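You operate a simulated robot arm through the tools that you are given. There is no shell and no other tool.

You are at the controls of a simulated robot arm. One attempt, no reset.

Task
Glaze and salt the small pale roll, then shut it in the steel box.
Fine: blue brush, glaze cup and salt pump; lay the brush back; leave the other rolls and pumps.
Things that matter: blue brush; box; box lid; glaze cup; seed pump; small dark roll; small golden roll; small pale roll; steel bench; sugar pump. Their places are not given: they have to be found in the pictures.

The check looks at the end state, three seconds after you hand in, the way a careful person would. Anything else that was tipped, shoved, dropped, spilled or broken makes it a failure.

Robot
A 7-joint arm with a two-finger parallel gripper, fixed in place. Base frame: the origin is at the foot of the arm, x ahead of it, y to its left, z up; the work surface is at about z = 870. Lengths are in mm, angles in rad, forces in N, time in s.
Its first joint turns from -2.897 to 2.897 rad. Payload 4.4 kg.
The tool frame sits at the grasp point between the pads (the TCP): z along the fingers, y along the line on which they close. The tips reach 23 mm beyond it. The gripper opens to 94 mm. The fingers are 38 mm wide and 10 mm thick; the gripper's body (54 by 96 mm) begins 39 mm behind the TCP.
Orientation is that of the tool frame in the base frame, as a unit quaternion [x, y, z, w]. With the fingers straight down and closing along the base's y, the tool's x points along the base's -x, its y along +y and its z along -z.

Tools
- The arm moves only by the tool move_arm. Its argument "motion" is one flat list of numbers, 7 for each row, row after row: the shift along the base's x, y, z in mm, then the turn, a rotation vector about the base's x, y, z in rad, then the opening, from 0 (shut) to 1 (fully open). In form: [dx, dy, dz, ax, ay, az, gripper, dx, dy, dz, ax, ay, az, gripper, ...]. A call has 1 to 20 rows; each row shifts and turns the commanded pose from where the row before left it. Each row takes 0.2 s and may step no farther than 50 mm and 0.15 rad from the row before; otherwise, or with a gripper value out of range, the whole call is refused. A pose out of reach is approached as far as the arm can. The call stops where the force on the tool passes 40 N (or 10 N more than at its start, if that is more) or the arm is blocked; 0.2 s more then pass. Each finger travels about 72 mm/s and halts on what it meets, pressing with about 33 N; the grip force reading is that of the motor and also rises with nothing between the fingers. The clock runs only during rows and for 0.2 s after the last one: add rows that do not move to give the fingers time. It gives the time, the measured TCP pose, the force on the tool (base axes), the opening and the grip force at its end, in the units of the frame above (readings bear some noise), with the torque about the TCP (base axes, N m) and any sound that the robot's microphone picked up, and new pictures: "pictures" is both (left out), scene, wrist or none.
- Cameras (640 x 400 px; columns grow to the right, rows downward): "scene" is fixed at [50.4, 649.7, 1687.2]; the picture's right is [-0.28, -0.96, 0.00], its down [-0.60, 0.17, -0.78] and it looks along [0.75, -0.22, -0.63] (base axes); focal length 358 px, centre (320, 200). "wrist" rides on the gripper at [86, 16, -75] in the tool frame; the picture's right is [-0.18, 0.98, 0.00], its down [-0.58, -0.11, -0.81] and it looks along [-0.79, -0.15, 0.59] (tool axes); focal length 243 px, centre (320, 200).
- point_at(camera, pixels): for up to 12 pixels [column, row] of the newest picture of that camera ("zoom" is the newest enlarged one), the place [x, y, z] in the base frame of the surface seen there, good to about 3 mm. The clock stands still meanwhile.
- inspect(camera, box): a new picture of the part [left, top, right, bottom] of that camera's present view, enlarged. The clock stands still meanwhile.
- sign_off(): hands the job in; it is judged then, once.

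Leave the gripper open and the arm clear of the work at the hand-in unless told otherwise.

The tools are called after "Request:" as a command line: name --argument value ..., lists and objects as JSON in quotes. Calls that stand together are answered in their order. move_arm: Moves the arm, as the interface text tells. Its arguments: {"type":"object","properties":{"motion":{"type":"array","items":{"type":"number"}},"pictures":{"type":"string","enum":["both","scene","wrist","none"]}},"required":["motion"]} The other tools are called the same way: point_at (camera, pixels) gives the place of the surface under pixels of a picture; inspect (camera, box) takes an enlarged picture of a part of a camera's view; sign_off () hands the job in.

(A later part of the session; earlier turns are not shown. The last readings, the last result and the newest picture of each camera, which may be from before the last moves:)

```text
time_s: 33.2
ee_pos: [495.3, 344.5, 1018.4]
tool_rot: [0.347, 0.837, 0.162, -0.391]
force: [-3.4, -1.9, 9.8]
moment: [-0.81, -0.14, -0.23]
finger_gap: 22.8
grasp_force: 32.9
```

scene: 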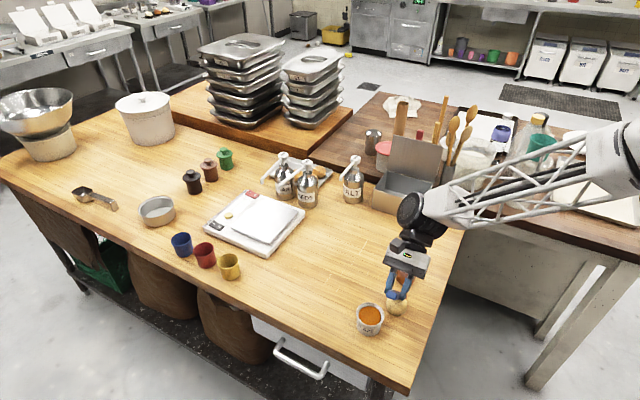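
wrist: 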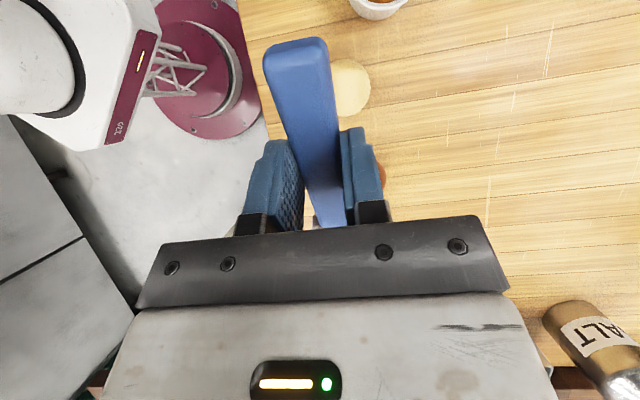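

Contact is held at 9.8 N while sweeping. I'll continue back and forth across the crown.

Request:
move_arm --motion '[-2.1, -2.1, 0, 0, 0, 0, 0, -2.1, -2.1, 0, 0, 0, 0, 0, -2.1, -2.1, 0, 0, 0, 0, 0, -2.1, -2.1, 0, 0, 0, 0, 0]' --pictures "none"

Request:
move_arm --motion '[2.1, 2.1, 0, 0, 0, 0, 0, 2.1, 2.1, 0, 0, 0, 0, 0, 2.1, 2.1, 0, 0, 0, 0, 0, 2.1, 2.1, 0, 0, 0, 0, 0]' --pictures "scene"

Request:
inspect --camera "scene" --box '[366, 265, 430, 315]'

```text
time_s: 34.2
ee_pos: [487.3, 335.4, 1017.6]
tool_rot: [0.346, 0.837, 0.161, -0.391]
force: [1.8, 2.3, 9.3]
moment: [-0.12, -0.61, 0.13]
finger_gap: 22.7
grasp_force: 33.6
```

```text
time_s: 35.2
ee_pos: [495.6, 343.7, 1017.0]
tool_rot: [0.347, 0.837, 0.161, -0.391]
force: [-1.5, -0.9, 4.0]
moment: [-0.3, -0.03, -0.14]
finger_gap: 22.8
grasp_force: 33.2
```

scene: 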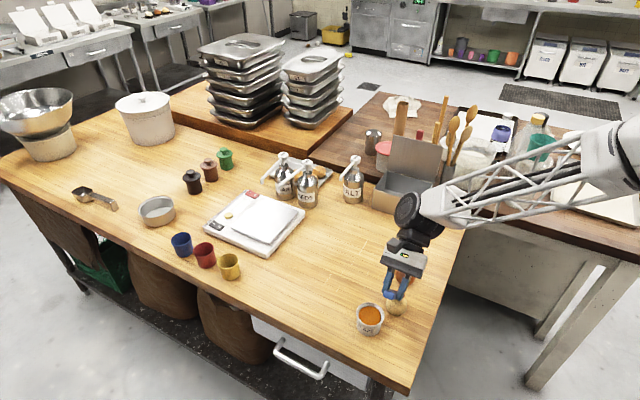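

```text
8.00 times, centred on (398, 290) of scene
```

zoom: 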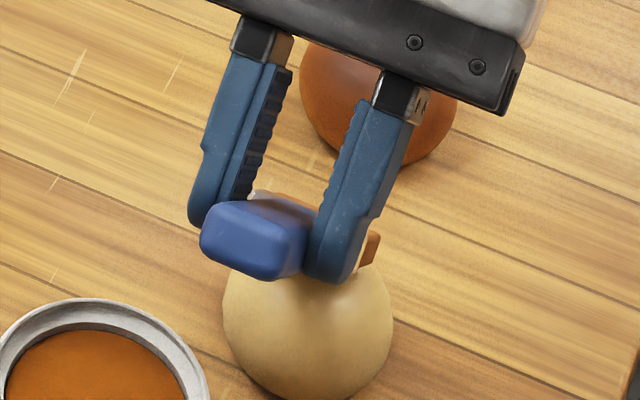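

Contact was kept through both sweeps and the roll is nearly unmoved. I'll lift away and look at it.

Request:
move_arm --motion '[0, 0, 10, 0, 0, 0, 0, 0, 0, 20, 0, 0, 0, 0, 20, -25, 15, 0, 0, 0, 0, 20, -25, 0, 0, 0, 0, 0, 0, 0, 0, 0, 0, 0, 0]' --pictures "scene"

Request:
inspect --camera "scene" --box '[366, 265, 430, 315]'

```text
time_s: 36.4
ee_pos: [536.4, 293.0, 1064.0]
tool_rot: [0.347, 0.837, 0.161, -0.391]
force: [-0.1, 0.5, -0.4]
moment: [0.02, 0.02, 0.03]
finger_gap: 22.8
grasp_force: 32.9
```

scene: 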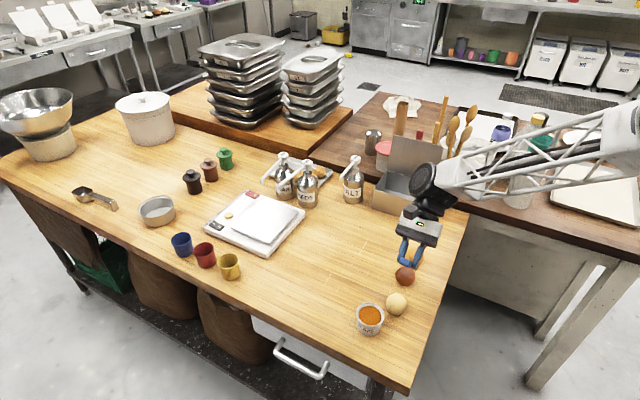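

```text
8.00 times, centred on (398, 290) of scene
```

zoom: 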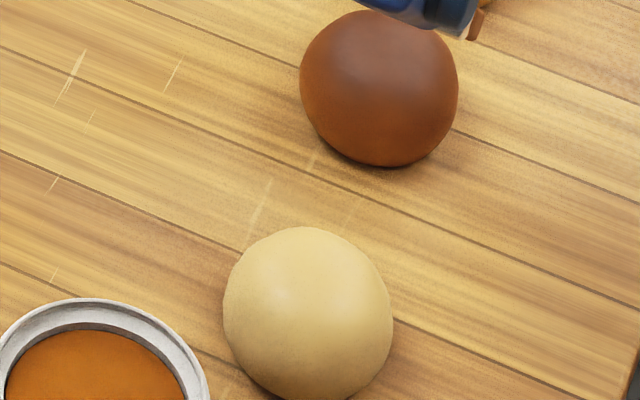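

The roll's surface looks a little shinier, with a highlight at zoom (290,290). I'll look closer and compare.

Request:
inspect --camera "scene" --box '[382, 288, 412, 318]'

Request:
inspect --camera "scene" --box '[390, 225, 440, 270]'

```text
13.33 times, centred on (397, 303) of scene
```

zoom: 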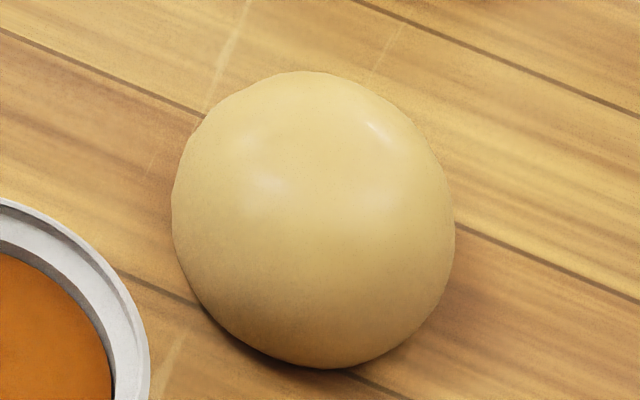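

```text
8.89 times, centred on (415, 248) of scene
```

zoom: 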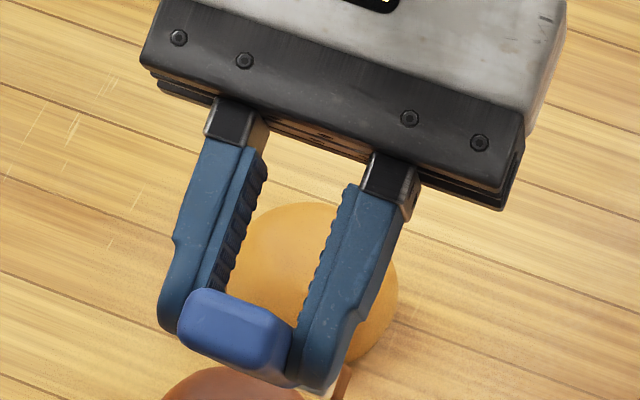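

The roll now has clear specular highlights (zoom (265,180) and (378,130)) where it was matte before, so the glaze builds up with stroking. I'll give it more strokes for full coverage: hover over the crown and come down again.

Request:
move_arm --motion '[-16, 16, -10, 0, 0, 0, 0, -16, 16, -10, 0, 0, 0, 0, -14.5, 14.5, -10, 0, 0, 0, 0, 0, 0, -10, 0, 0, 0, 0, 0, 0, -3, 0, 0, 0, 0, 0, 0, -1.5, 0, 0, 0, 0, 0, 0, -1, 0, 0, 0, 0, 0, 0, 0, 0, 0, 0, 0]' --pictures "none"

```text
time_s: 38.2
ee_pos: [489.3, 340.8, 1016.2]
tool_rot: [0.347, 0.837, 0.162, -0.39]
force: [0.7, -0.1, 2.6]
moment: [-0.15, -0.13, 0.0]
finger_gap: 22.7
grasp_force: 33.0
```

Light contact (2.6 N). I'll press 0.8 mm more and sweep sideways over ±8 mm.

Request:
move_arm --motion '[0, 0, -0.8, 0, 0, 0, 0, 2.1, 2.1, 0, 0, 0, 0, 0, 2.1, 2.1, 0, 0, 0, 0, 0, 2.1, 2.1, 0, 0, 0, 0, 0, -2.1, -2.1, 0, 0, 0, 0, 0, -2.1, -2.1, 0, 0, 0, 0, 0, -2.1, -2.1, 0, 0, 0, 0, 0]' --pictures "none"

Request:
move_arm --motion '[-2.1, -2.1, 0, 0, 0, 0, 0, -2.1, -2.1, 0, 0, 0, 0, 0, -2.1, -2.1, 0, 0, 0, 0, 0, 2.1, 2.1, 0, 0, 0, 0, 0, 2.1, 2.1, 0, 0, 0, 0, 0, 2.1, 2.1, 0, 0, 0, 0, 0]' --pictures "none"

```text
time_s: 39.8
ee_pos: [489.0, 340.5, 1015.1]
tool_rot: [0.348, 0.837, 0.162, -0.389]
force: [1.7, 1.3, 5.6]
moment: [-0.08, -0.4, 0.15]
finger_gap: 22.9
grasp_force: 33.2
```

```text
time_s: 41.2
ee_pos: [488.8, 340.5, 1015.5]
tool_rot: [0.347, 0.837, 0.162, -0.391]
force: [-0.1, 0.6, -1.1]
moment: [-0.01, -0.01, -0.02]
finger_gap: 23.2
grasp_force: 33.2
```

Contact faded at the end. I'll check both the handle's position in the wrist view and the roll before pressing further.

Request:
move_arm --motion '[0, 0, 10, 0, 0, 0, 0, 0, 0, 20, 0, 0, 0, 0, 20, -25, 15, 0, 0, 0, 0, 20, -25, 0, 0, 0, 0, 0, 0, 0, 0, 0, 0, 0, 0]' --pictures "both"

Request:
inspect --camera "scene" --box '[382, 288, 412, 318]'

Request:
inspect --camera "wrist" --box '[220, 0, 420, 240]'

```text
time_s: 42.4
ee_pos: [530.5, 287.8, 1062.5]
tool_rot: [0.348, 0.837, 0.162, -0.39]
force: [0.1, -0.5, 0.4]
moment: [-0.04, 0.02, -0.02]
finger_gap: 22.7
grasp_force: 33.6
```

scene: 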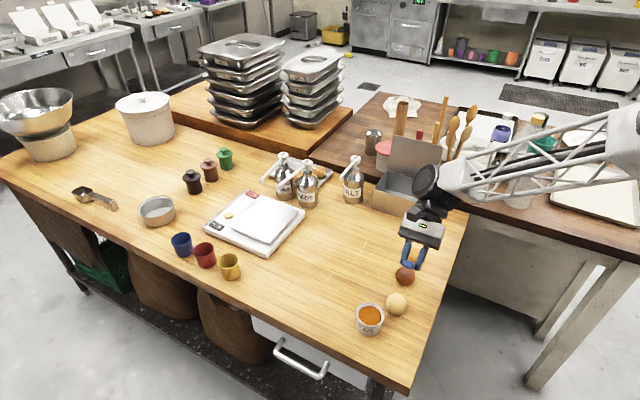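
wrist: 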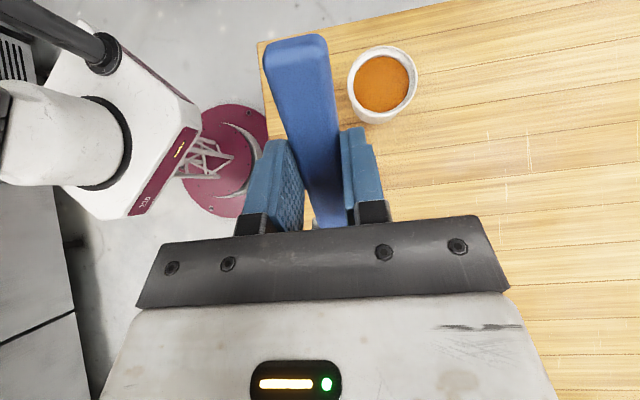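

```text
13.33 times, centred on (397, 303) of scene
```

zoom: 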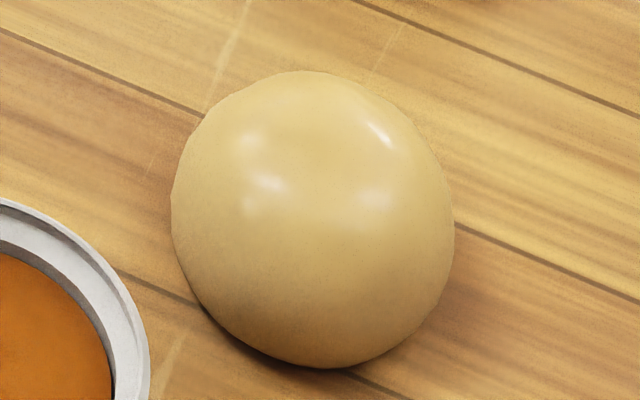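

```text
1.67 times, centred on (320, 120) of wrist
```

zoom: 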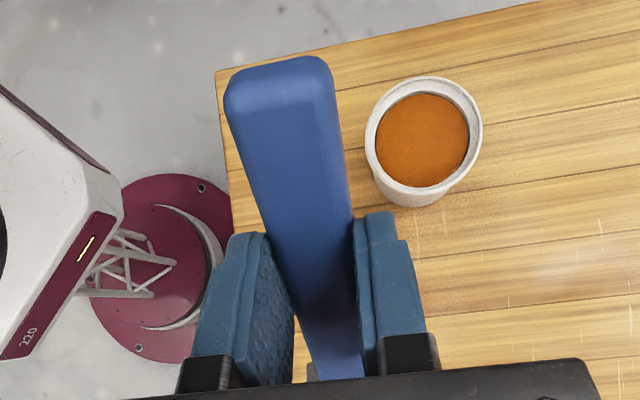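

The highlights are sharper than before, so the coat is still building. The brush has rotated only slightly in the grip. I'll check that the bristles still carry glaze near scene (415,262).

Request:
inspect --camera "scene" --box '[390, 235, 440, 290]'

```text
7.27 times, centred on (415, 262) of scene
```

zoom: 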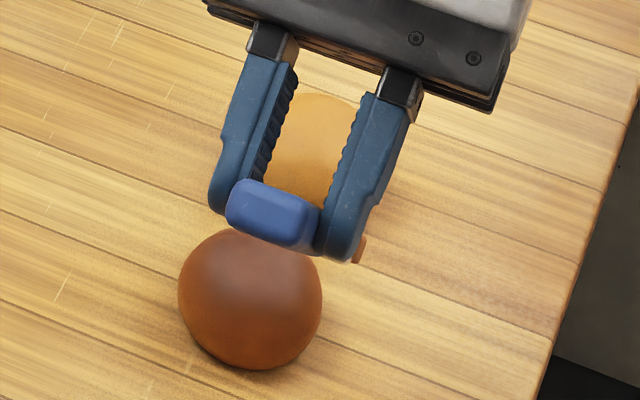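

The bristles look paler, so the load is running down. I'll dip again: back over the cup at the steeper tilt, then look.

Request:
move_arm --motion '[-9.3, 24.7, 10, 0.0707, 0.0707, 0, 0, -9.3, 24.7, 10, 0.0707, 0.0707, 0, 0, -9.3, 24.7, 5, 0.0707, 0.0707, 0, 0, -9.3, 24.7, 0, 0, 0, 0, 0, -9.3, 24.7, -2, 0, 0, 0, 0, 0, 0, 0, 0, 0, 0, 0]' --pictures "scene"

Request:
inspect --camera "scene" --box '[330, 255, 426, 345]'

```text
time_s: 43.8
ee_pos: [482.0, 413.8, 1084.0]
tool_rot: [0.32, 0.769, 0.212, -0.512]
force: [-0.4, 0.0, -0.7]
moment: [0.01, -0.01, -0.01]
finger_gap: 23.0
grasp_force: 33.0
```

scene: 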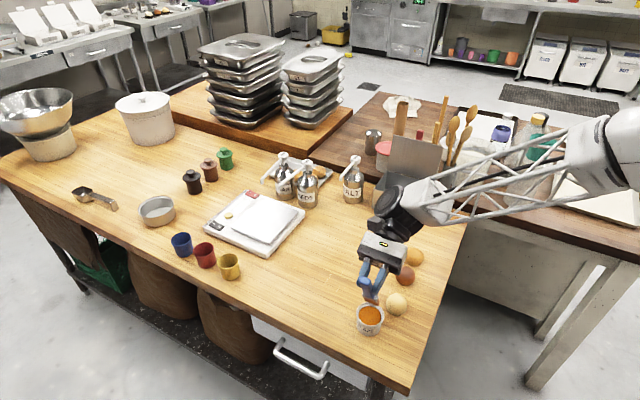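

```text
4.44 times, centred on (378, 300) of scene
```

zoom: 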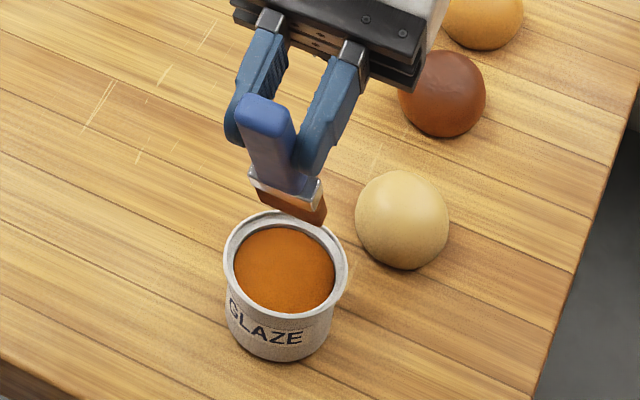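

I'll confirm the bristle edge position over the cup before dipping.

Request:
point_at --camera "zoom" --pixels '[[262, 207], [288, 219], [314, 226], [260, 190], [318, 200]]'

```text
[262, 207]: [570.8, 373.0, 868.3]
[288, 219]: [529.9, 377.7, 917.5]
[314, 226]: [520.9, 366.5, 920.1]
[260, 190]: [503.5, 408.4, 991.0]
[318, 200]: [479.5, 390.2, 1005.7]
```

Those pixels missed the edge, but the ferrule corners (503,408,991) and (480,390,1006) match the first dip within about 2 mm. I'll dip 61 mm again, wait, and raise.

Request:
move_arm --motion '[0, 0, -20, 0, 0, 0, 0, 0, 0, -18, 0, 0, 0, 0, 0, 0, -11, 0, 0, 0, 0, 0, 0, -7, 0, 0, 0, 0, 0, 0, -6, 0, 0, 0, 0, 0, 0, 0, 0, 0, 0, 0, 0, 0, 0, 0, 0, 0, 0]' --pictures "none"

Request:
inspect --camera "scene" --box '[330, 270, 426, 345]'

Request:
move_arm --motion '[0, 0, 8, 0, 0, 0, 0, 0, 0, 10, 0, 0, 0, 0, 0, 0, 12, 0, 0, 0, 0, 0, 0, 0, 0, 0, 0, 0, 0, 0, 0, 0, 0, 0, 0, 0, 0, 14, 0, 0, 0, 0, 0, 0, 18, 0, 0, 0, 0, 0, 0, 0, 0, 0, 0, 0, 0, 0, 0, 0, 0, 0, 0]' --pictures "scene"

Request:
inspect --camera "scene" --box '[330, 255, 426, 345]'

```text
time_s: 45.4
ee_pos: [482.6, 414.8, 1022.3]
tool_rot: [0.32, 0.769, 0.212, -0.511]
force: [-0.9, 0.1, 0.2]
moment: [-0.04, 0.01, 0.0]
finger_gap: 22.9
grasp_force: 33.1
```

```text
5.33 times, centred on (378, 308) of scene
```

zoom: 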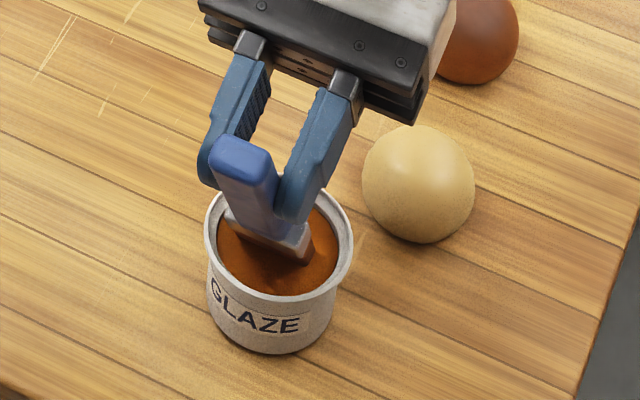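

```text
time_s: 47.4
ee_pos: [483.4, 413.2, 1083.9]
tool_rot: [0.319, 0.769, 0.212, -0.512]
force: [-0.8, -0.8, -0.2]
moment: [0.0, -0.01, -0.06]
finger_gap: 22.6
grasp_force: 32.6
```

scene: 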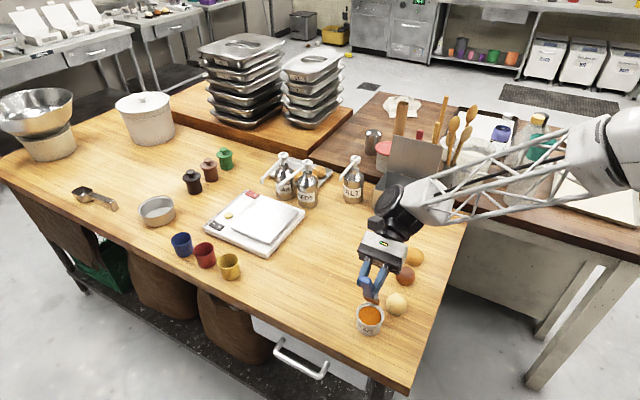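

```text
4.44 times, centred on (378, 300) of scene
```

zoom: 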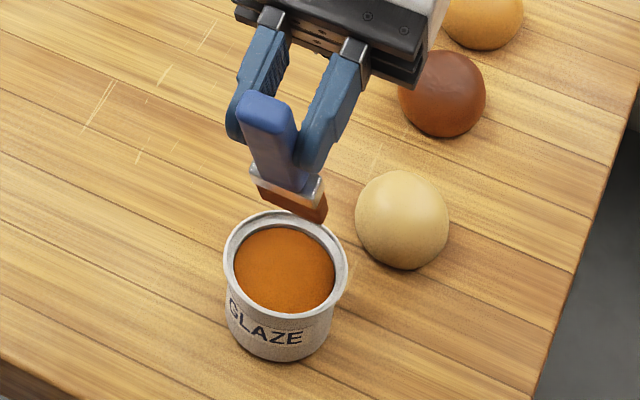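

The bristles are dark and loaded again, and the cup is undisturbed. I'll go to the roll at this steeper tilt, which puts less leverage on the grip, to TCP ≈(514.5,315) with the edge over the crown.

Request:
move_arm --motion '[7.8, -24.5, -5, 0, 0, 0, 0, 7.8, -24.5, -8, 0, 0, 0, 0, 7.8, -24.5, -9, 0, 0, 0, 0, 7.8, -24.5, -10, 0, 0, 0, 0, 0, 0, -10, 0, 0, 0, 0, 0, 0, -5, 0, 0, 0, 0, 0, 0, -3, 0, 0, 0, 0, 0, 0, 0, 0, 0, 0, 0]' --pictures "scene"

Request:
inspect --camera "scene" --box '[366, 265, 430, 315]'

```text
time_s: 49.2
ee_pos: [514.3, 316.2, 1033.7]
tool_rot: [0.319, 0.77, 0.212, -0.511]
force: [-1.1, -0.2, -0.2]
moment: [0.04, 0.0, 0.02]
finger_gap: 22.9
grasp_force: 33.4
```

scene: 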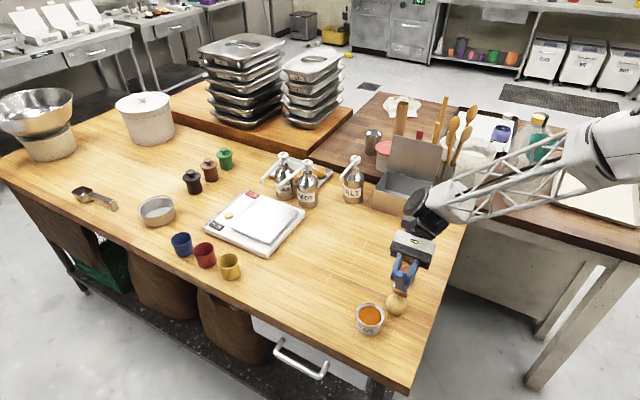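

```text
8.00 times, centred on (398, 290) of scene
```

zoom: 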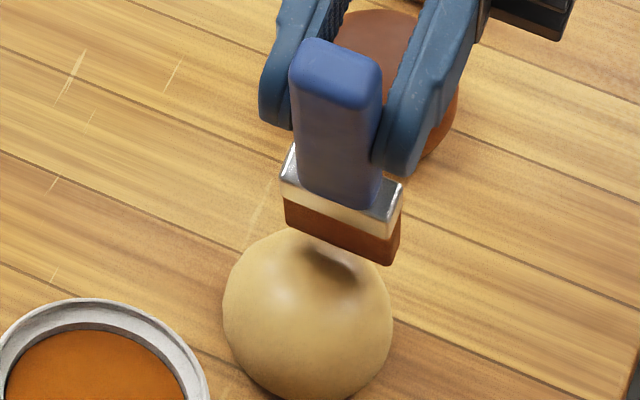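

This is a clear view: the loaded bristle edge runs from zoom (285,225) to (390,265), just above the far side of the crown. I'll measure the edge and the roll surface.

Request:
point_at --camera "zoom" --pixels '[[290, 222], [335, 240], [380, 258], [335, 225], [320, 262], [300, 290], [310, 320], [350, 300], [260, 320], [340, 350]]'

```text
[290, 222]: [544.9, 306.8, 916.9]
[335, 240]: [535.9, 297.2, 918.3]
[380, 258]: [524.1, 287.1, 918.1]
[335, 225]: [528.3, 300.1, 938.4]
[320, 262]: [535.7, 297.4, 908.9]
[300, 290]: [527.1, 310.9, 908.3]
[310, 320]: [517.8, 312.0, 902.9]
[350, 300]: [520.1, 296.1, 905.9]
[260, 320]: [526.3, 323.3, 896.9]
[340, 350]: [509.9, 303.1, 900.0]
```

The edge is at about (536,297.5,917) and the crown at about (532,301,910), so the brush is centred about 5 mm past the crown. I'll lower 6 mm in small steps to contact.

Request:
move_arm --motion '[0, 0, -2.5, 0, 0, 0, 0, 0, 0, -2, 0, 0, 0, 0, 0, 0, -1, 0, 0, 0, 0, 0, 0, 0, 0, 0, 0, 0]' --pictures "none"

```text
time_s: 50.2
ee_pos: [514.9, 316.3, 1030.0]
tool_rot: [0.32, 0.77, 0.212, -0.51]
force: [-3.3, 2.7, 20.8]
moment: [-0.16, -0.22, 0.0]
finger_gap: 22.9
grasp_force: 32.9
```

20.8 N, which is firm. I'll ease up slightly and draw the brush over the crown toward (−x,+y), following the dome.

Request:
move_arm --motion '[-2.1, 2.1, 0.9, 0, 0, 0, 0, -2.1, 2.1, 0.1, 0, 0, 0, 0, -2.1, 2.1, -0.1, 0, 0, 0, 0, -2.1, 2.1, -0.5, 0, 0, 0, 0]' --pictures "none"

Request:
inspect --camera "scene" --box '[366, 265, 430, 315]'

```text
time_s: 51.2
ee_pos: [505.7, 324.0, 1029.3]
tool_rot: [0.319, 0.769, 0.212, -0.511]
force: [0.0, 0.2, 0.2]
moment: [0.04, 0.0, 0.01]
finger_gap: 23.1
grasp_force: 33.0
```

```text
8.00 times, centred on (398, 290) of scene
```

zoom: 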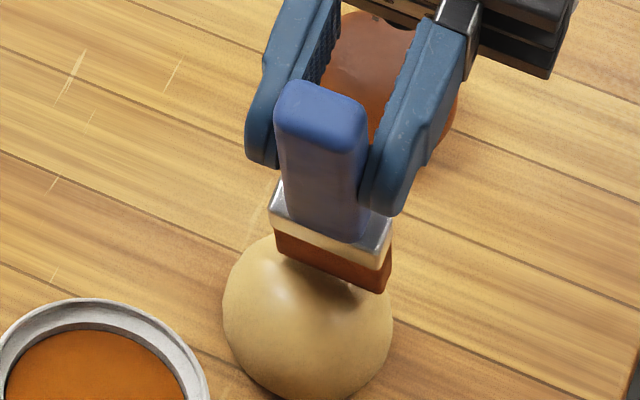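

The bristles sit on the crown, just out of contact. I'll lower 1.5 mm and sweep sideways.

Request:
move_arm --motion '[0, 0, -1.0, 0, 0, 0, 0, 0, 0, -0.7, 0, 0, 0, 0, 0, 0, 0, 0, 0, 0, 0]' --pictures "none"

```text
time_s: 52.0
ee_pos: [506.0, 324.5, 1029.1]
tool_rot: [0.319, 0.769, 0.212, -0.511]
force: [-2.8, 1.1, 20.8]
moment: [-0.23, -0.25, 0.03]
finger_gap: 23.0
grasp_force: 32.8
```

Contact at 20.8 N. I'll ease 0.5 mm and sweep ±8 mm sideways, reading the force partway.

Request:
move_arm --motion '[2.1, 2.1, 0.5, 0, 0, 0, 0, 2.1, 2.1, 0, 0, 0, 0, 0, 2.1, 2.1, 0, 0, 0, 0, 0, -2.1, -2.1, 0, 0, 0, 0, 0, -2.1, -2.1, 0, 0, 0, 0, 0, -2.1, -2.1, 0, 0, 0, 0, 0]' --pictures "none"

Request:
move_arm --motion '[-2.1, -2.1, 0, 0, 0, 0, 0, -2.1, -2.1, 0, 0, 0, 0, 0, -2.1, -2.1, 0, 0, 0, 0, 0, 2.1, 2.1, 0, 0, 0, 0, 0, 2.1, 2.1, 0, 0, 0, 0, 0, 2.1, 2.1, 0, 0, 0, 0, 0]' --pictures "none"

Request:
inspect --camera "scene" --box '[366, 265, 430, 315]'

```text
time_s: 53.4
ee_pos: [505.5, 324.7, 1028.4]
tool_rot: [0.319, 0.769, 0.211, -0.512]
force: [0.0, 2.3, 3.0]
moment: [0.03, -0.08, 0.05]
finger_gap: 22.8
grasp_force: 32.4
```

```text
time_s: 54.8
ee_pos: [506.2, 323.0, 1028.5]
tool_rot: [0.32, 0.769, 0.212, -0.511]
force: [-0.5, -1.5, 2.3]
moment: [-0.15, -0.01, -0.05]
finger_gap: 23.1
grasp_force: 33.4
```

```text
8.00 times, centred on (398, 290) of scene
```

zoom: 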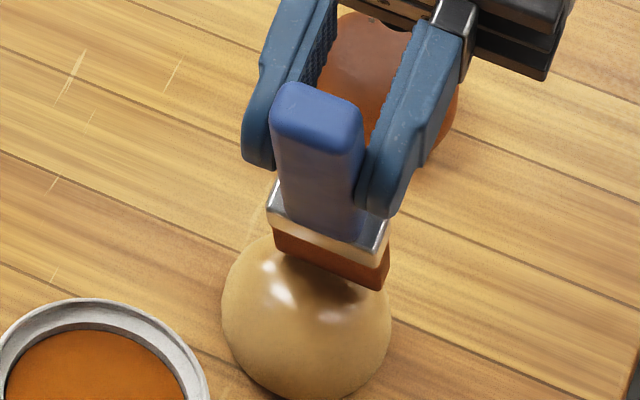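

The roll is clearly glossier and slightly deeper in colour. Light contact (2–3 N) works, so I'll do two more sweep sets.

Request:
move_arm --motion '[2.1, 2.1, -0.3, 0, 0, 0, 0, 2.1, 2.1, 0, 0, 0, 0, 0, 2.1, 2.1, 0, 0, 0, 0, 0, -2.1, -2.1, 0, 0, 0, 0, 0, -2.1, -2.1, 0, 0, 0, 0, 0, -2.1, -2.1, 0, 0, 0, 0, 0, -2.1, -2.1, 0, 0, 0, 0, 0, -2.1, -2.1, 0, 0, 0, 0, 0, -2.1, -2.1, 0, 0, 0, 0, 0, 2.1, 2.1, 0, 0, 0, 0, 0, 2.1, 2.1, 0, 0, 0, 0, 0, 2.1, 2.1, 0, 0, 0, 0, 0]' --pictures "none"

Request:
inspect --camera "scene" --box '[366, 265, 430, 315]'

```text
time_s: 57.4
ee_pos: [505.8, 324.3, 1028.2]
tool_rot: [0.319, 0.769, 0.212, -0.511]
force: [-1.8, -2.8, 10.3]
moment: [-0.61, -0.08, -0.14]
finger_gap: 22.8
grasp_force: 33.2
```

```text
8.00 times, centred on (398, 290) of scene
```

zoom: 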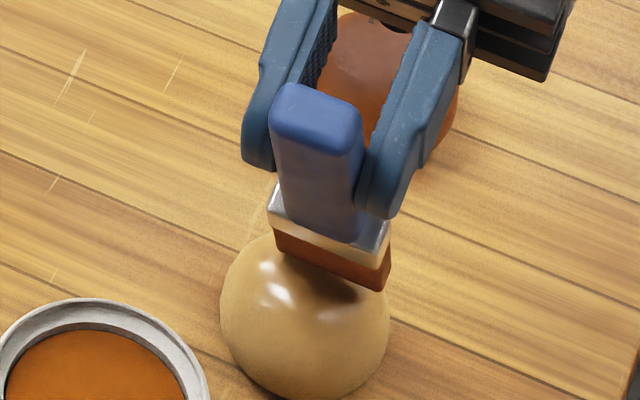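

The gloss looks the same as one set ago, so the coat seems complete. I'll lift off and inspect.

Request:
move_arm --motion '[0, 0, 8, 0, 0, 0, 0, 0, 0, 20, 0, 0, 0, 0, 15, -20, 25, 0, 0, 0, 0, 20, -25, 20, 0, 0, 0, 0, 20, -25, 0, 0, 0, 0, 0, 0, 0, 0, 0, 0, 0, 0]' --pictures "scene"

Request:
inspect --camera "scene" --box '[382, 288, 412, 318]'

Request:
inspect --camera "scene" --box '[366, 210, 462, 285]'

```text
time_s: 58.8
ee_pos: [560.5, 253.5, 1101.4]
tool_rot: [0.319, 0.77, 0.211, -0.511]
force: [0.5, 0.9, -0.6]
moment: [0.0, 0.02, -0.02]
finger_gap: 22.8
grasp_force: 33.0
```

scene: 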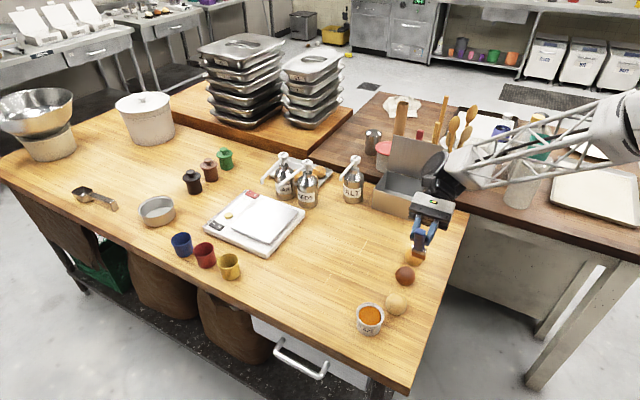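

```text
13.33 times, centred on (397, 303) of scene
```

zoom: 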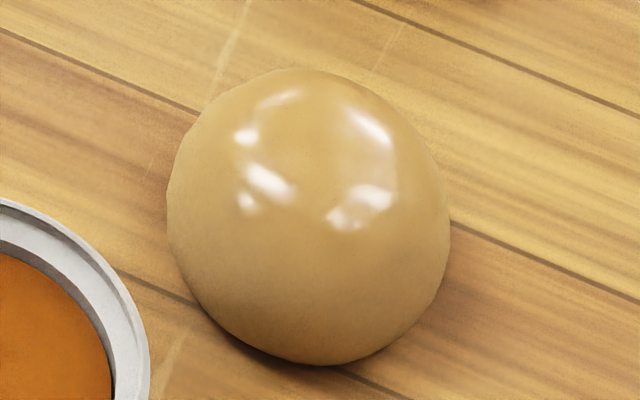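

```text
5.33 times, centred on (414, 248) of scene
```

zoom: 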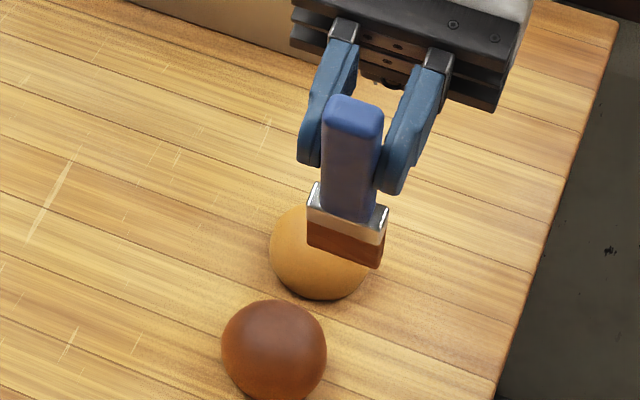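

The roll is now evenly glossy and deeper in colour, so the glazing looks done. I'll take the brush back to its original spot, levelling it with 0.05 rad left in the tilt to cancel the slight slip in the grip.

Request:
move_arm --motion '[8.8, 22.1, 0, -0.0994, -0.0994, 0, 0, 8.8, 22.1, 0, -0.0994, -0.0994, 0, 0, 8.8, 22.1, 0, -0.0994, -0.0994, 0, 0, 8.8, 22.1, 0, -0.0994, -0.0994, 0, 0, 8.8, 22.1, 0, -0.0994, -0.0994, 0, 0, 8.8, 22.1, 0, -0.0994, -0.0994, 0, 0, 8.8, 22.1, 0, -0.0994, -0.0994, 0, 0, 8.8, 22.1, 0, -0.0994, -0.0994, 0, 0, 0, 0, -40, 0, 0, 0, 0, 0, 0, -40, 0, 0, 0, 0, 0, 0, -40, 0, 0, 0, 0, 0, 0, -30, 0, 0, 0, 0, 0, 0, -15, 0, 0, 0, 0, 0, 0, 0, 0, 0, 0, 0]' --pictures "both"

Request:
inspect --camera "scene" --box '[300, 230, 396, 305]'

```text
time_s: 61.8
ee_pos: [631.2, 432.2, 935.7]
tool_rot: [0.383, 0.924, 0.01, -0.021]
force: [-0.6, -1.0, -0.4]
moment: [0.04, 0.02, 0.0]
finger_gap: 23.0
grasp_force: 33.0
```

scene: 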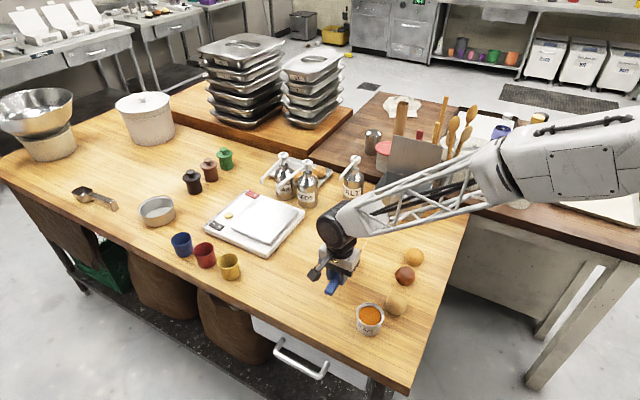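
wrist: 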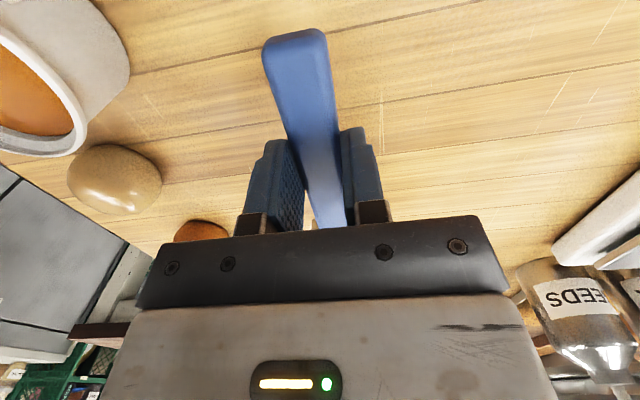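

```text
5.33 times, centred on (348, 268) of scene
```

zoom: 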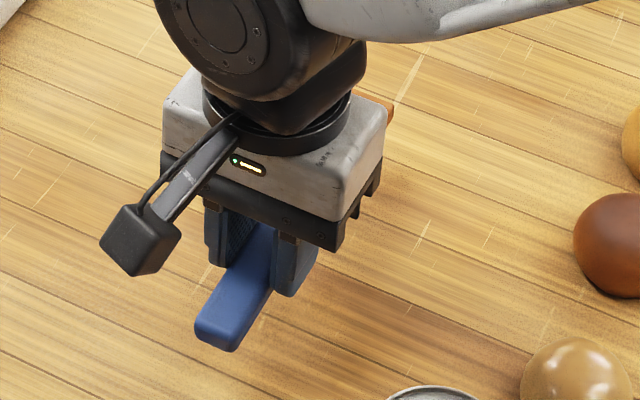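

I'm over the original spot with the brush about 38 mm up. I'll descend slowly until it touches the bench.

Request:
move_arm --motion '[0, 0, -15, 0, 0, 0, 0, 0, 0, -12, 0, 0, 0, 0, 0, 0, -6, 0, 0, 0, 0, 0, 0, -2, 0, 0, 0, 0, 0, 0, -1, 0, 0, 0, 0, 0, 0, 0, 0, 0, 0, 0]' --pictures "none"

```text
time_s: 63.2
ee_pos: [629.9, 430.4, 899.0]
tool_rot: [0.384, 0.923, 0.009, -0.021]
force: [0.6, 0.0, -0.1]
moment: [0.04, 0.0, -0.03]
finger_gap: 22.6
grasp_force: 33.3
```

No contact yet. I'll go down 1 mm at a time.

Request:
move_arm --motion '[0, 0, -1, 0, 0, 0, 0, 0, 0, -0.7, 0, 0, 0, 0, 0, 0, 0, 0, 0, 0, 0]' --pictures "wrist"

```text
time_s: 64.0
ee_pos: [631.7, 430.5, 897.1]
tool_rot: [0.383, 0.923, 0.009, -0.022]
force: [0.3, -0.5, -0.4]
moment: [0.0, 0.01, 0.01]
finger_gap: 22.7
grasp_force: 33.4
```

wrist: 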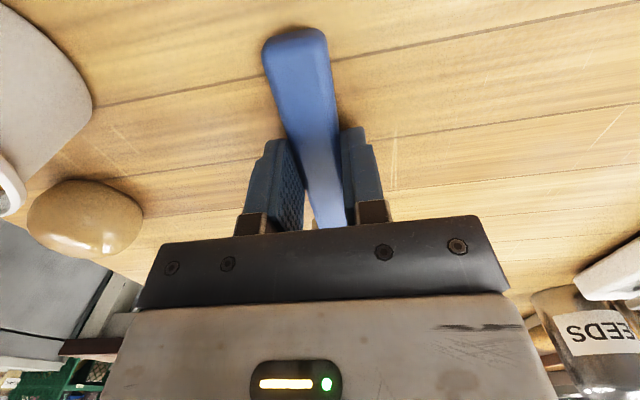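

At the grasp height of 897 there's still no force. I'll lower 1 mm more.

Request:
move_arm --motion '[0, 0, -0.8, 0, 0, 0, 0, 0, 0, -0.6, 0, 0, 0, 0, 0, 0, 0, 0, 0, 0, 0]' --pictures "none"

```text
time_s: 64.8
ee_pos: [631.3, 431.6, 896.7]
tool_rot: [0.384, 0.923, 0.01, -0.022]
force: [-0.2, 0.3, -1.0]
moment: [0.02, 0.02, -0.02]
finger_gap: 22.8
grasp_force: 32.2
```

Still free. One more millimetre; the fingertips stay about 2 mm above the bench.

Request:
move_arm --motion '[0, 0, -0.8, 0, 0, 0, 0, 0, 0, 0, 0, 0, 0, 0, 0, 0, 0, 0, 0, 0, 0]' --pictures "none"

```text
time_s: 65.6
ee_pos: [630.0, 430.7, 895.6]
tool_rot: [0.383, 0.923, 0.009, -0.022]
force: [-0.9, -0.8, -0.8]
moment: [0.03, -0.01, -0.02]
finger_gap: 22.9
grasp_force: 33.2
```

The brush is within a millimetre or two of the bench. I'll open the fingers gently to let it settle.

Request:
move_arm --motion '[0, 0, 0, 0, 0, 0, 0.27, 0, 0, 0, 0, 0, 0, 0.32, 0, 0, 0, 0, 0, 0, 0.45, 0, 0, 0, 0, 0, 0, 0.6, 0, 0, 0, 0, 0, 0, 0.6]' --pictures "wrist"

```text
time_s: 66.8
ee_pos: [630.7, 431.3, 896.9]
tool_rot: [0.383, 0.923, 0.009, -0.021]
force: [0.3, -0.3, 0.3]
moment: [0.0, 0.02, 0.01]
finger_gap: 56.4
grasp_force: 0.1
```

wrist: 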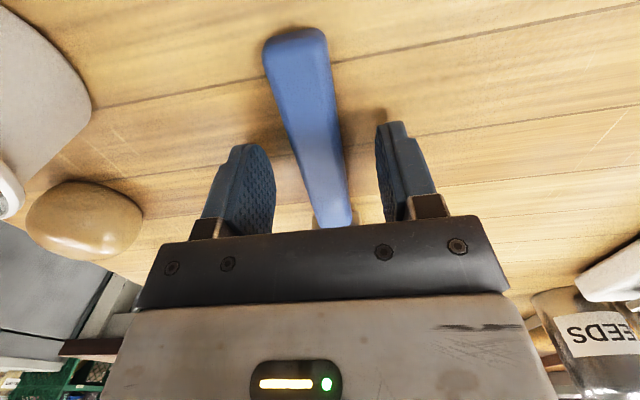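

The brush is released and lying on the bench. I'll rise straight up clear of it, undoing the small tilt once higher.

Request:
move_arm --motion '[0, 0, 10, 0, 0, 0, 0.6, 0, 0, 25, 0, 0, 0, 0.6, 0, 0, 40, 0, 0, 0, 0.6, 0, 0, 45, -0.0354, -0.0354, 0, 0.6, 0, 0, 30, 0, 0, 0, 0.6, 0, 0, 0, 0, 0, 0, 0.6]' --pictures "both"

Request:
inspect --camera "wrist" --box '[60, 0, 380, 200]'

```text
time_s: 68.2
ee_pos: [632.3, 430.2, 1047.1]
tool_rot: [0.384, 0.923, -0.001, 0.001]
force: [0.1, 0.4, -0.2]
moment: [-0.04, -0.02, 0.0]
finger_gap: 56.6
grasp_force: 0.1
```

scene: 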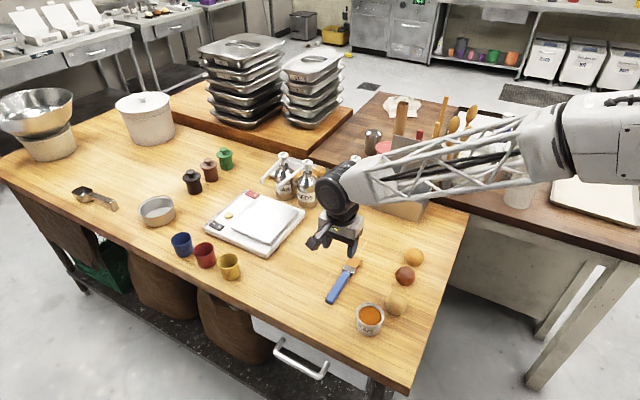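
wrist: 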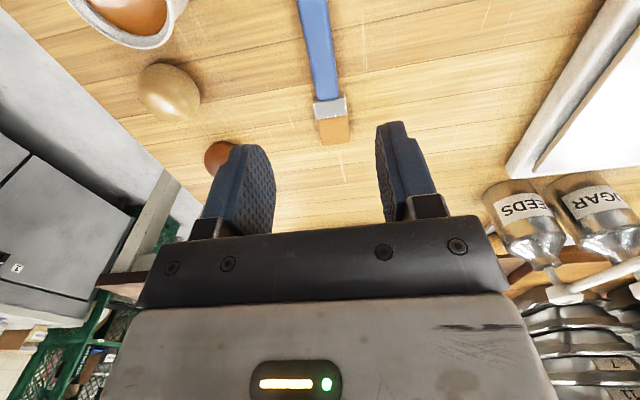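

```text
2.00 times, centred on (220, 100) of wrist
```

zoom: 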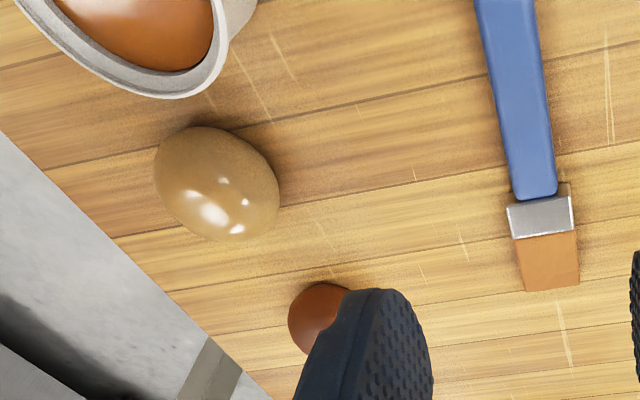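

The brush is back in place with glazed bristles. Next I'll move above the pale roll at (531,300) with the fingers opened, which also clears the scene camera's view of the salt pump.

Request:
move_arm --motion '[-20.2, -26, -9.4, 0, 0, 0, 0.7, -20.2, -26, -9.4, 0, 0, 0, 0.8, -20.2, -26, -9.4, 0, 0, 0, 0.9, -20.2, -26, -9.4, 0, 0, 0, 0.9, -20.2, -26, -9.4, 0, 0, 0, 0.9, 0, 0, 0, 0, 0, 0, 0.9]' --pictures "both"

Request:
inspect --camera "scene" --box '[310, 140, 390, 215]'

```text
time_s: 69.6
ee_pos: [529.6, 301.7, 998.4]
tool_rot: [0.384, 0.923, 0.0, 0.002]
force: [-0.3, 0.4, -0.4]
moment: [-0.01, 0.01, -0.02]
finger_gap: 84.8
grasp_force: 0.2
```

scene: 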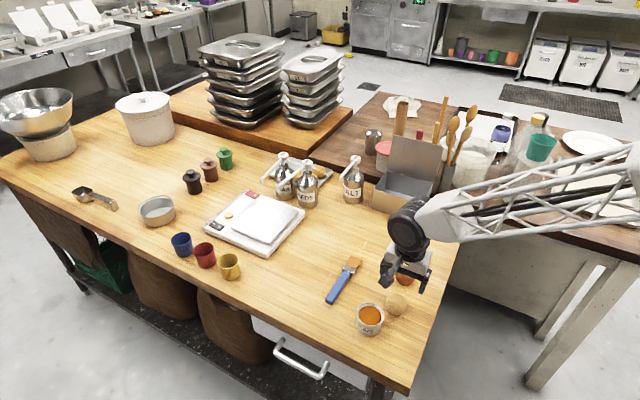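
wrist: 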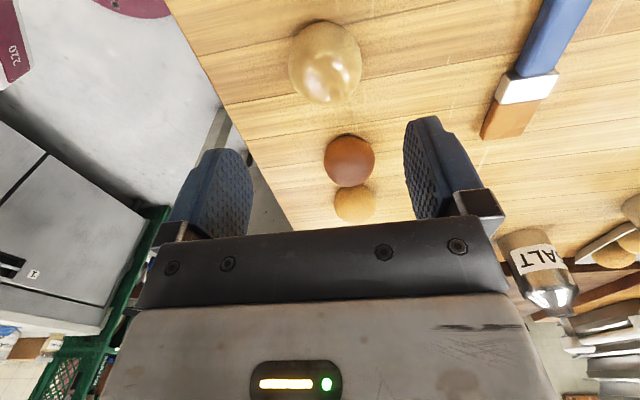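

```text
5.33 times, centred on (350, 178) of scene
```

zoom: 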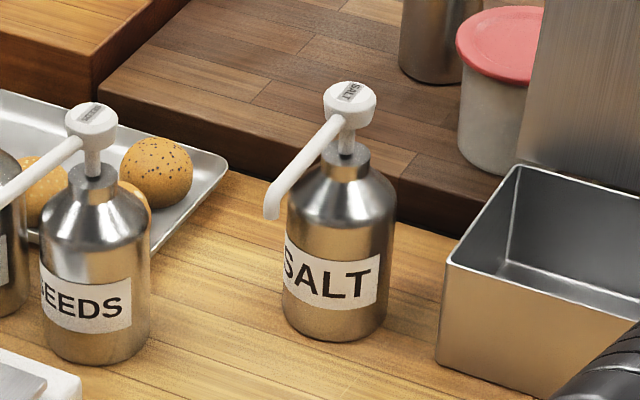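

Clear view: the head disc is at (350,98), the spout arm runs to (278,185), and the outlet turns down, ending at about (270,216). I'll measure these and the body.

Request:
point_at --camera "zoom" --pixels '[[350, 95], [330, 100], [372, 100], [325, 135], [300, 160], [280, 185], [271, 200], [270, 214], [345, 160], [290, 205], [393, 215], [335, 340]]'

Request:
point_at --camera "wrist" --pixels '[[326, 25], [326, 62], [326, 98], [292, 62], [359, 62], [350, 160], [356, 205]]'

```text
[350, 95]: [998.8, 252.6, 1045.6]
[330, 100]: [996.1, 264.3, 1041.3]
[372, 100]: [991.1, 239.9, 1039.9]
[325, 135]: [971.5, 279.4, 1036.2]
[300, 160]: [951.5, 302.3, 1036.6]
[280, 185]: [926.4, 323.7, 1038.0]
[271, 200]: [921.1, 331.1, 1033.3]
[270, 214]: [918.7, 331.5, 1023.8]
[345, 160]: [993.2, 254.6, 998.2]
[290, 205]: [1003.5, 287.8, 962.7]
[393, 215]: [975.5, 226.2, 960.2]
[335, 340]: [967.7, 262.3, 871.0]
```

```text
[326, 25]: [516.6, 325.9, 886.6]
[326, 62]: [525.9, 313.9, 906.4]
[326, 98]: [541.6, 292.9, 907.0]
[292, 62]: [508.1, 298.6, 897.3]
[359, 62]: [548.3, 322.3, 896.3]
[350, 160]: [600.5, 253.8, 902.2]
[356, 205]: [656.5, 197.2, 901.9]
```

The salt outlet is at about (919,332), bottom z≈1022. The pump axis is at about (997,253) with the head top at z≈1046. The hand can't stand upright under the spout, so the plan is to take the roll to an open staging spot, regrasp it with a steep forward tilt, slide in under the spout, and press the head. First I'll pick up the roll here with the fingers straight down.

Request:
move_arm --motion '[1, 1, -40, 0, 0, 0, 0.9, 0, 0, -30, 0, 0, 0, 0.9, 0, 0, -18, 0, 0, 0, 0.9, 0, 0, -8, 0, 0, 0, 0.9, 0, 0, -3, 0, 0, 0, 0.9, 0, 0, 0, 0, 0, 0, 0.9]' --pictures "both"

Request:
point_at --camera "scene" --pixels '[[305, 212], [268, 253], [245, 192], [206, 222], [308, 163], [284, 157], [305, 203], [283, 195], [270, 180], [278, 175]]'

```text
time_s: 71.0
ee_pos: [532.0, 302.2, 898.3]
tool_rot: [0.383, 0.924, 0.0, 0.002]
force: [0.7, 0.1, -0.3]
moment: [0.01, -0.01, 0.01]
finger_gap: 84.7
grasp_force: 0.0
```

scene: 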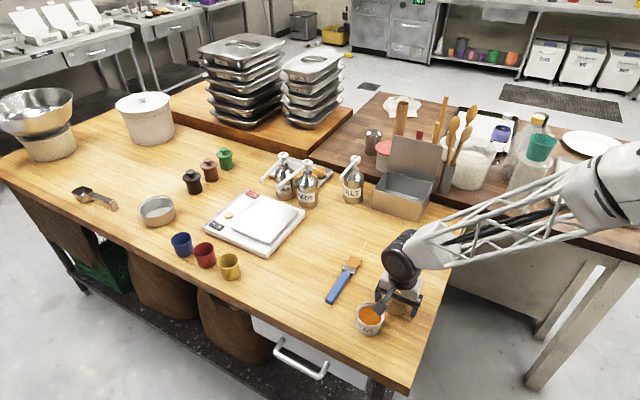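
wrist: 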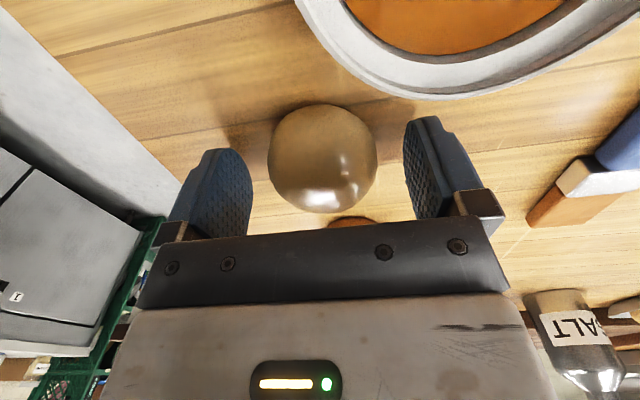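

```text
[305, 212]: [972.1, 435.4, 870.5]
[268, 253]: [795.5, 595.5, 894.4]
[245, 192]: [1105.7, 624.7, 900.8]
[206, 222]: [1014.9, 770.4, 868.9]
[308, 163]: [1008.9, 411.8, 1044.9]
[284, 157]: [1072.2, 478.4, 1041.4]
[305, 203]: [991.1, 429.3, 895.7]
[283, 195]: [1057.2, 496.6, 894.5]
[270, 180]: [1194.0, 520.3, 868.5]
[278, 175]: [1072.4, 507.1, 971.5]
```

The roll sits centred between the fingers (columns 268–378, fingers at ~250 and ~405). I'll close on it.

Request:
move_arm --motion '[0, 0, 0, 0, 0, 0, 0.75, 0, 0, 0, 0, 0, 0, 0.65, 0, 0, 0, 0, 0, 0, 0.58, 0, 0, 0, 0, 0, 0, 0.52, 0, 0, 0, 0, 0, 0, 0.5, 0, 0, 0, 0, 0, 0, 0.5]' --pictures "wrist"

```text
time_s: 72.4
ee_pos: [532.0, 302.8, 898.5]
tool_rot: [0.384, 0.923, -0.001, 0.002]
force: [0.6, 0.1, 0.0]
moment: [-0.03, 0.02, -0.04]
finger_gap: 53.3
grasp_force: 13.7
```

wrist: 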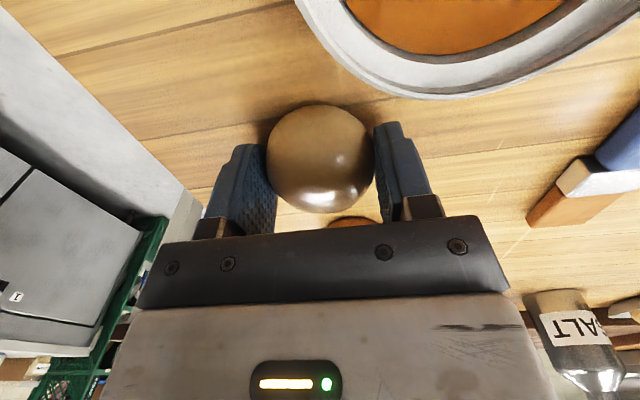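

Gentle grip: gap 53.3 mm at 13.7 N. I'll lift it 110 mm and carry it to the staging spot at (820,300).

Request:
move_arm --motion '[0, 0, 15, 0, 0, 0, 0.5, 0, 0, 40, 0, 0, 0, 0.5, 0, 0, 45, 0, 0, 0, 0.5, 0, 0, 10, 0, 0, 0, 0.5, 36, 0, 0, 0, 0, 0, 0.5, 36, 0, 0, 0, 0, 0, 0.5, 36, 0, 0, 0, 0, 0, 0.5, 36, 0, 0, 0, 0, 0, 0.5, 36, 0, 0, 0, 0, 0, 0.5, 36, 0, 0, 0, 0, 0, 0.5, 36, -1, 0, 0, 0, 0, 0.5, 36, -2, 0, 0, 0, 0, 0.5, 0, 0, 0, 0, 0, 0, 0.5]' --pictures "both"

```text
time_s: 75.2
ee_pos: [817.3, 298.9, 1009.8]
tool_rot: [0.383, 0.924, 0.0, 0.001]
force: [0.4, 0.4, -0.4]
moment: [-0.02, 0.03, 0.02]
finger_gap: 53.8
grasp_force: 13.9
```

scene: 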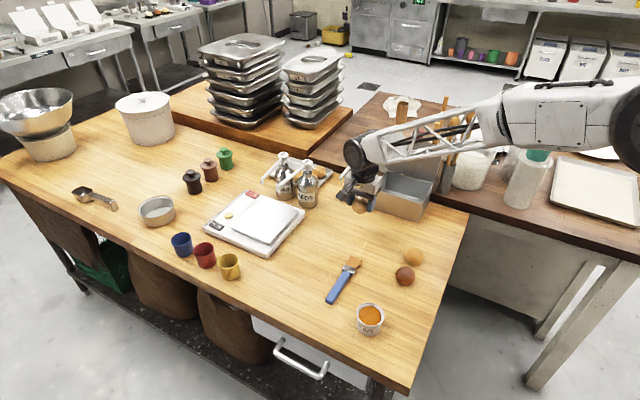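
wrist: 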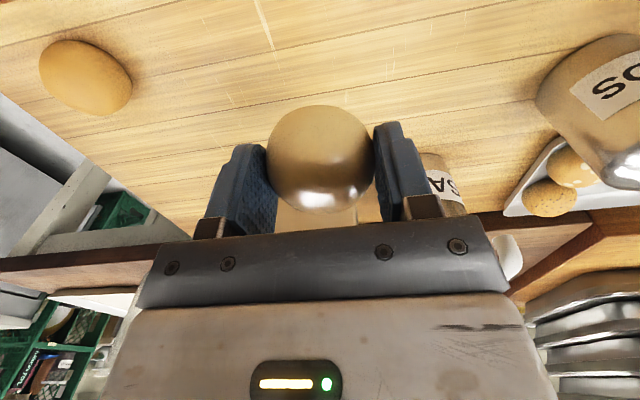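

The roll is held over (817,299). I'll lower it to the bench at the same TCP height as the pick (898.5).

Request:
move_arm --motion '[0, 0, -40, 0, 0, 0, 0.5, 0, 0, -40, 0, 0, 0, 0.5, 0, 0, -18, 0, 0, 0, 0.5, 0, 0, -8, 0, 0, 0, 0.5, 0, 0, -3.5, 0, 0, 0, 0.5, 0, 0, -1, 0, 0, 0, 0.5, 0, 0, 0, 0, 0, 0, 0.5]' --pictures "none"

```text
time_s: 76.8
ee_pos: [818.5, 299.2, 899.0]
tool_rot: [0.384, 0.924, 0.0, 0.002]
force: [-0.5, -2.1, 4.7]
moment: [-0.08, -0.02, 0.02]
finger_gap: 53.5
grasp_force: 14.1
```

The bench is felt (4.7 N). I'll open the fingers and rise.

Request:
move_arm --motion '[0, 0, 0, 0, 0, 0, 0.6, 0, 0, 0, 0, 0, 0, 0.7, 0, 0, 0, 0, 0, 0, 0.8, 0, 0, 0, 0, 0, 0, 0.8, 0, 0, 15, 0, 0, 0, 0.8, 0, 0, 35, 0, 0, 0, 0.8, 0, 0, 40, 0, 0, 0, 0.8, 0, 0, 20, 0, 0, 0, 0.8, 0, 0, 0, 0, 0, 0, 0.8]' --pictures "both"

```text
time_s: 78.8
ee_pos: [819.1, 299.6, 1010.0]
tool_rot: [0.384, 0.924, -0.001, 0.002]
force: [0.0, 0.0, -0.2]
moment: [-0.01, 0.0, -0.01]
finger_gap: 75.0
grasp_force: 0.1
```

scene: 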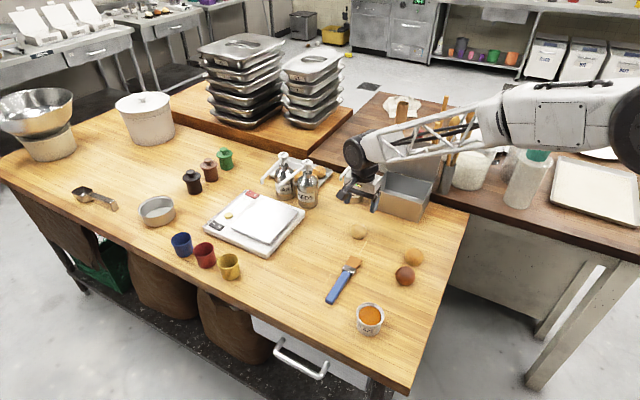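
wrist: 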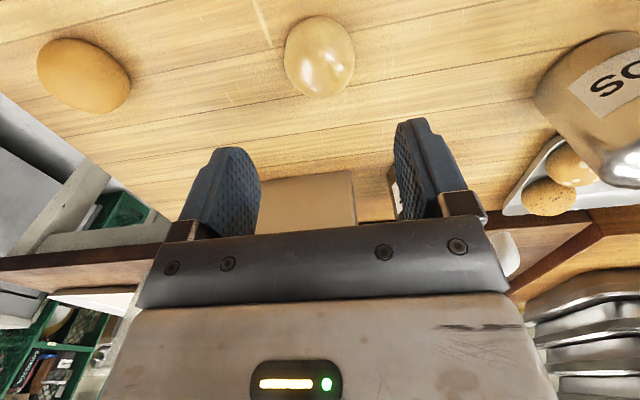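

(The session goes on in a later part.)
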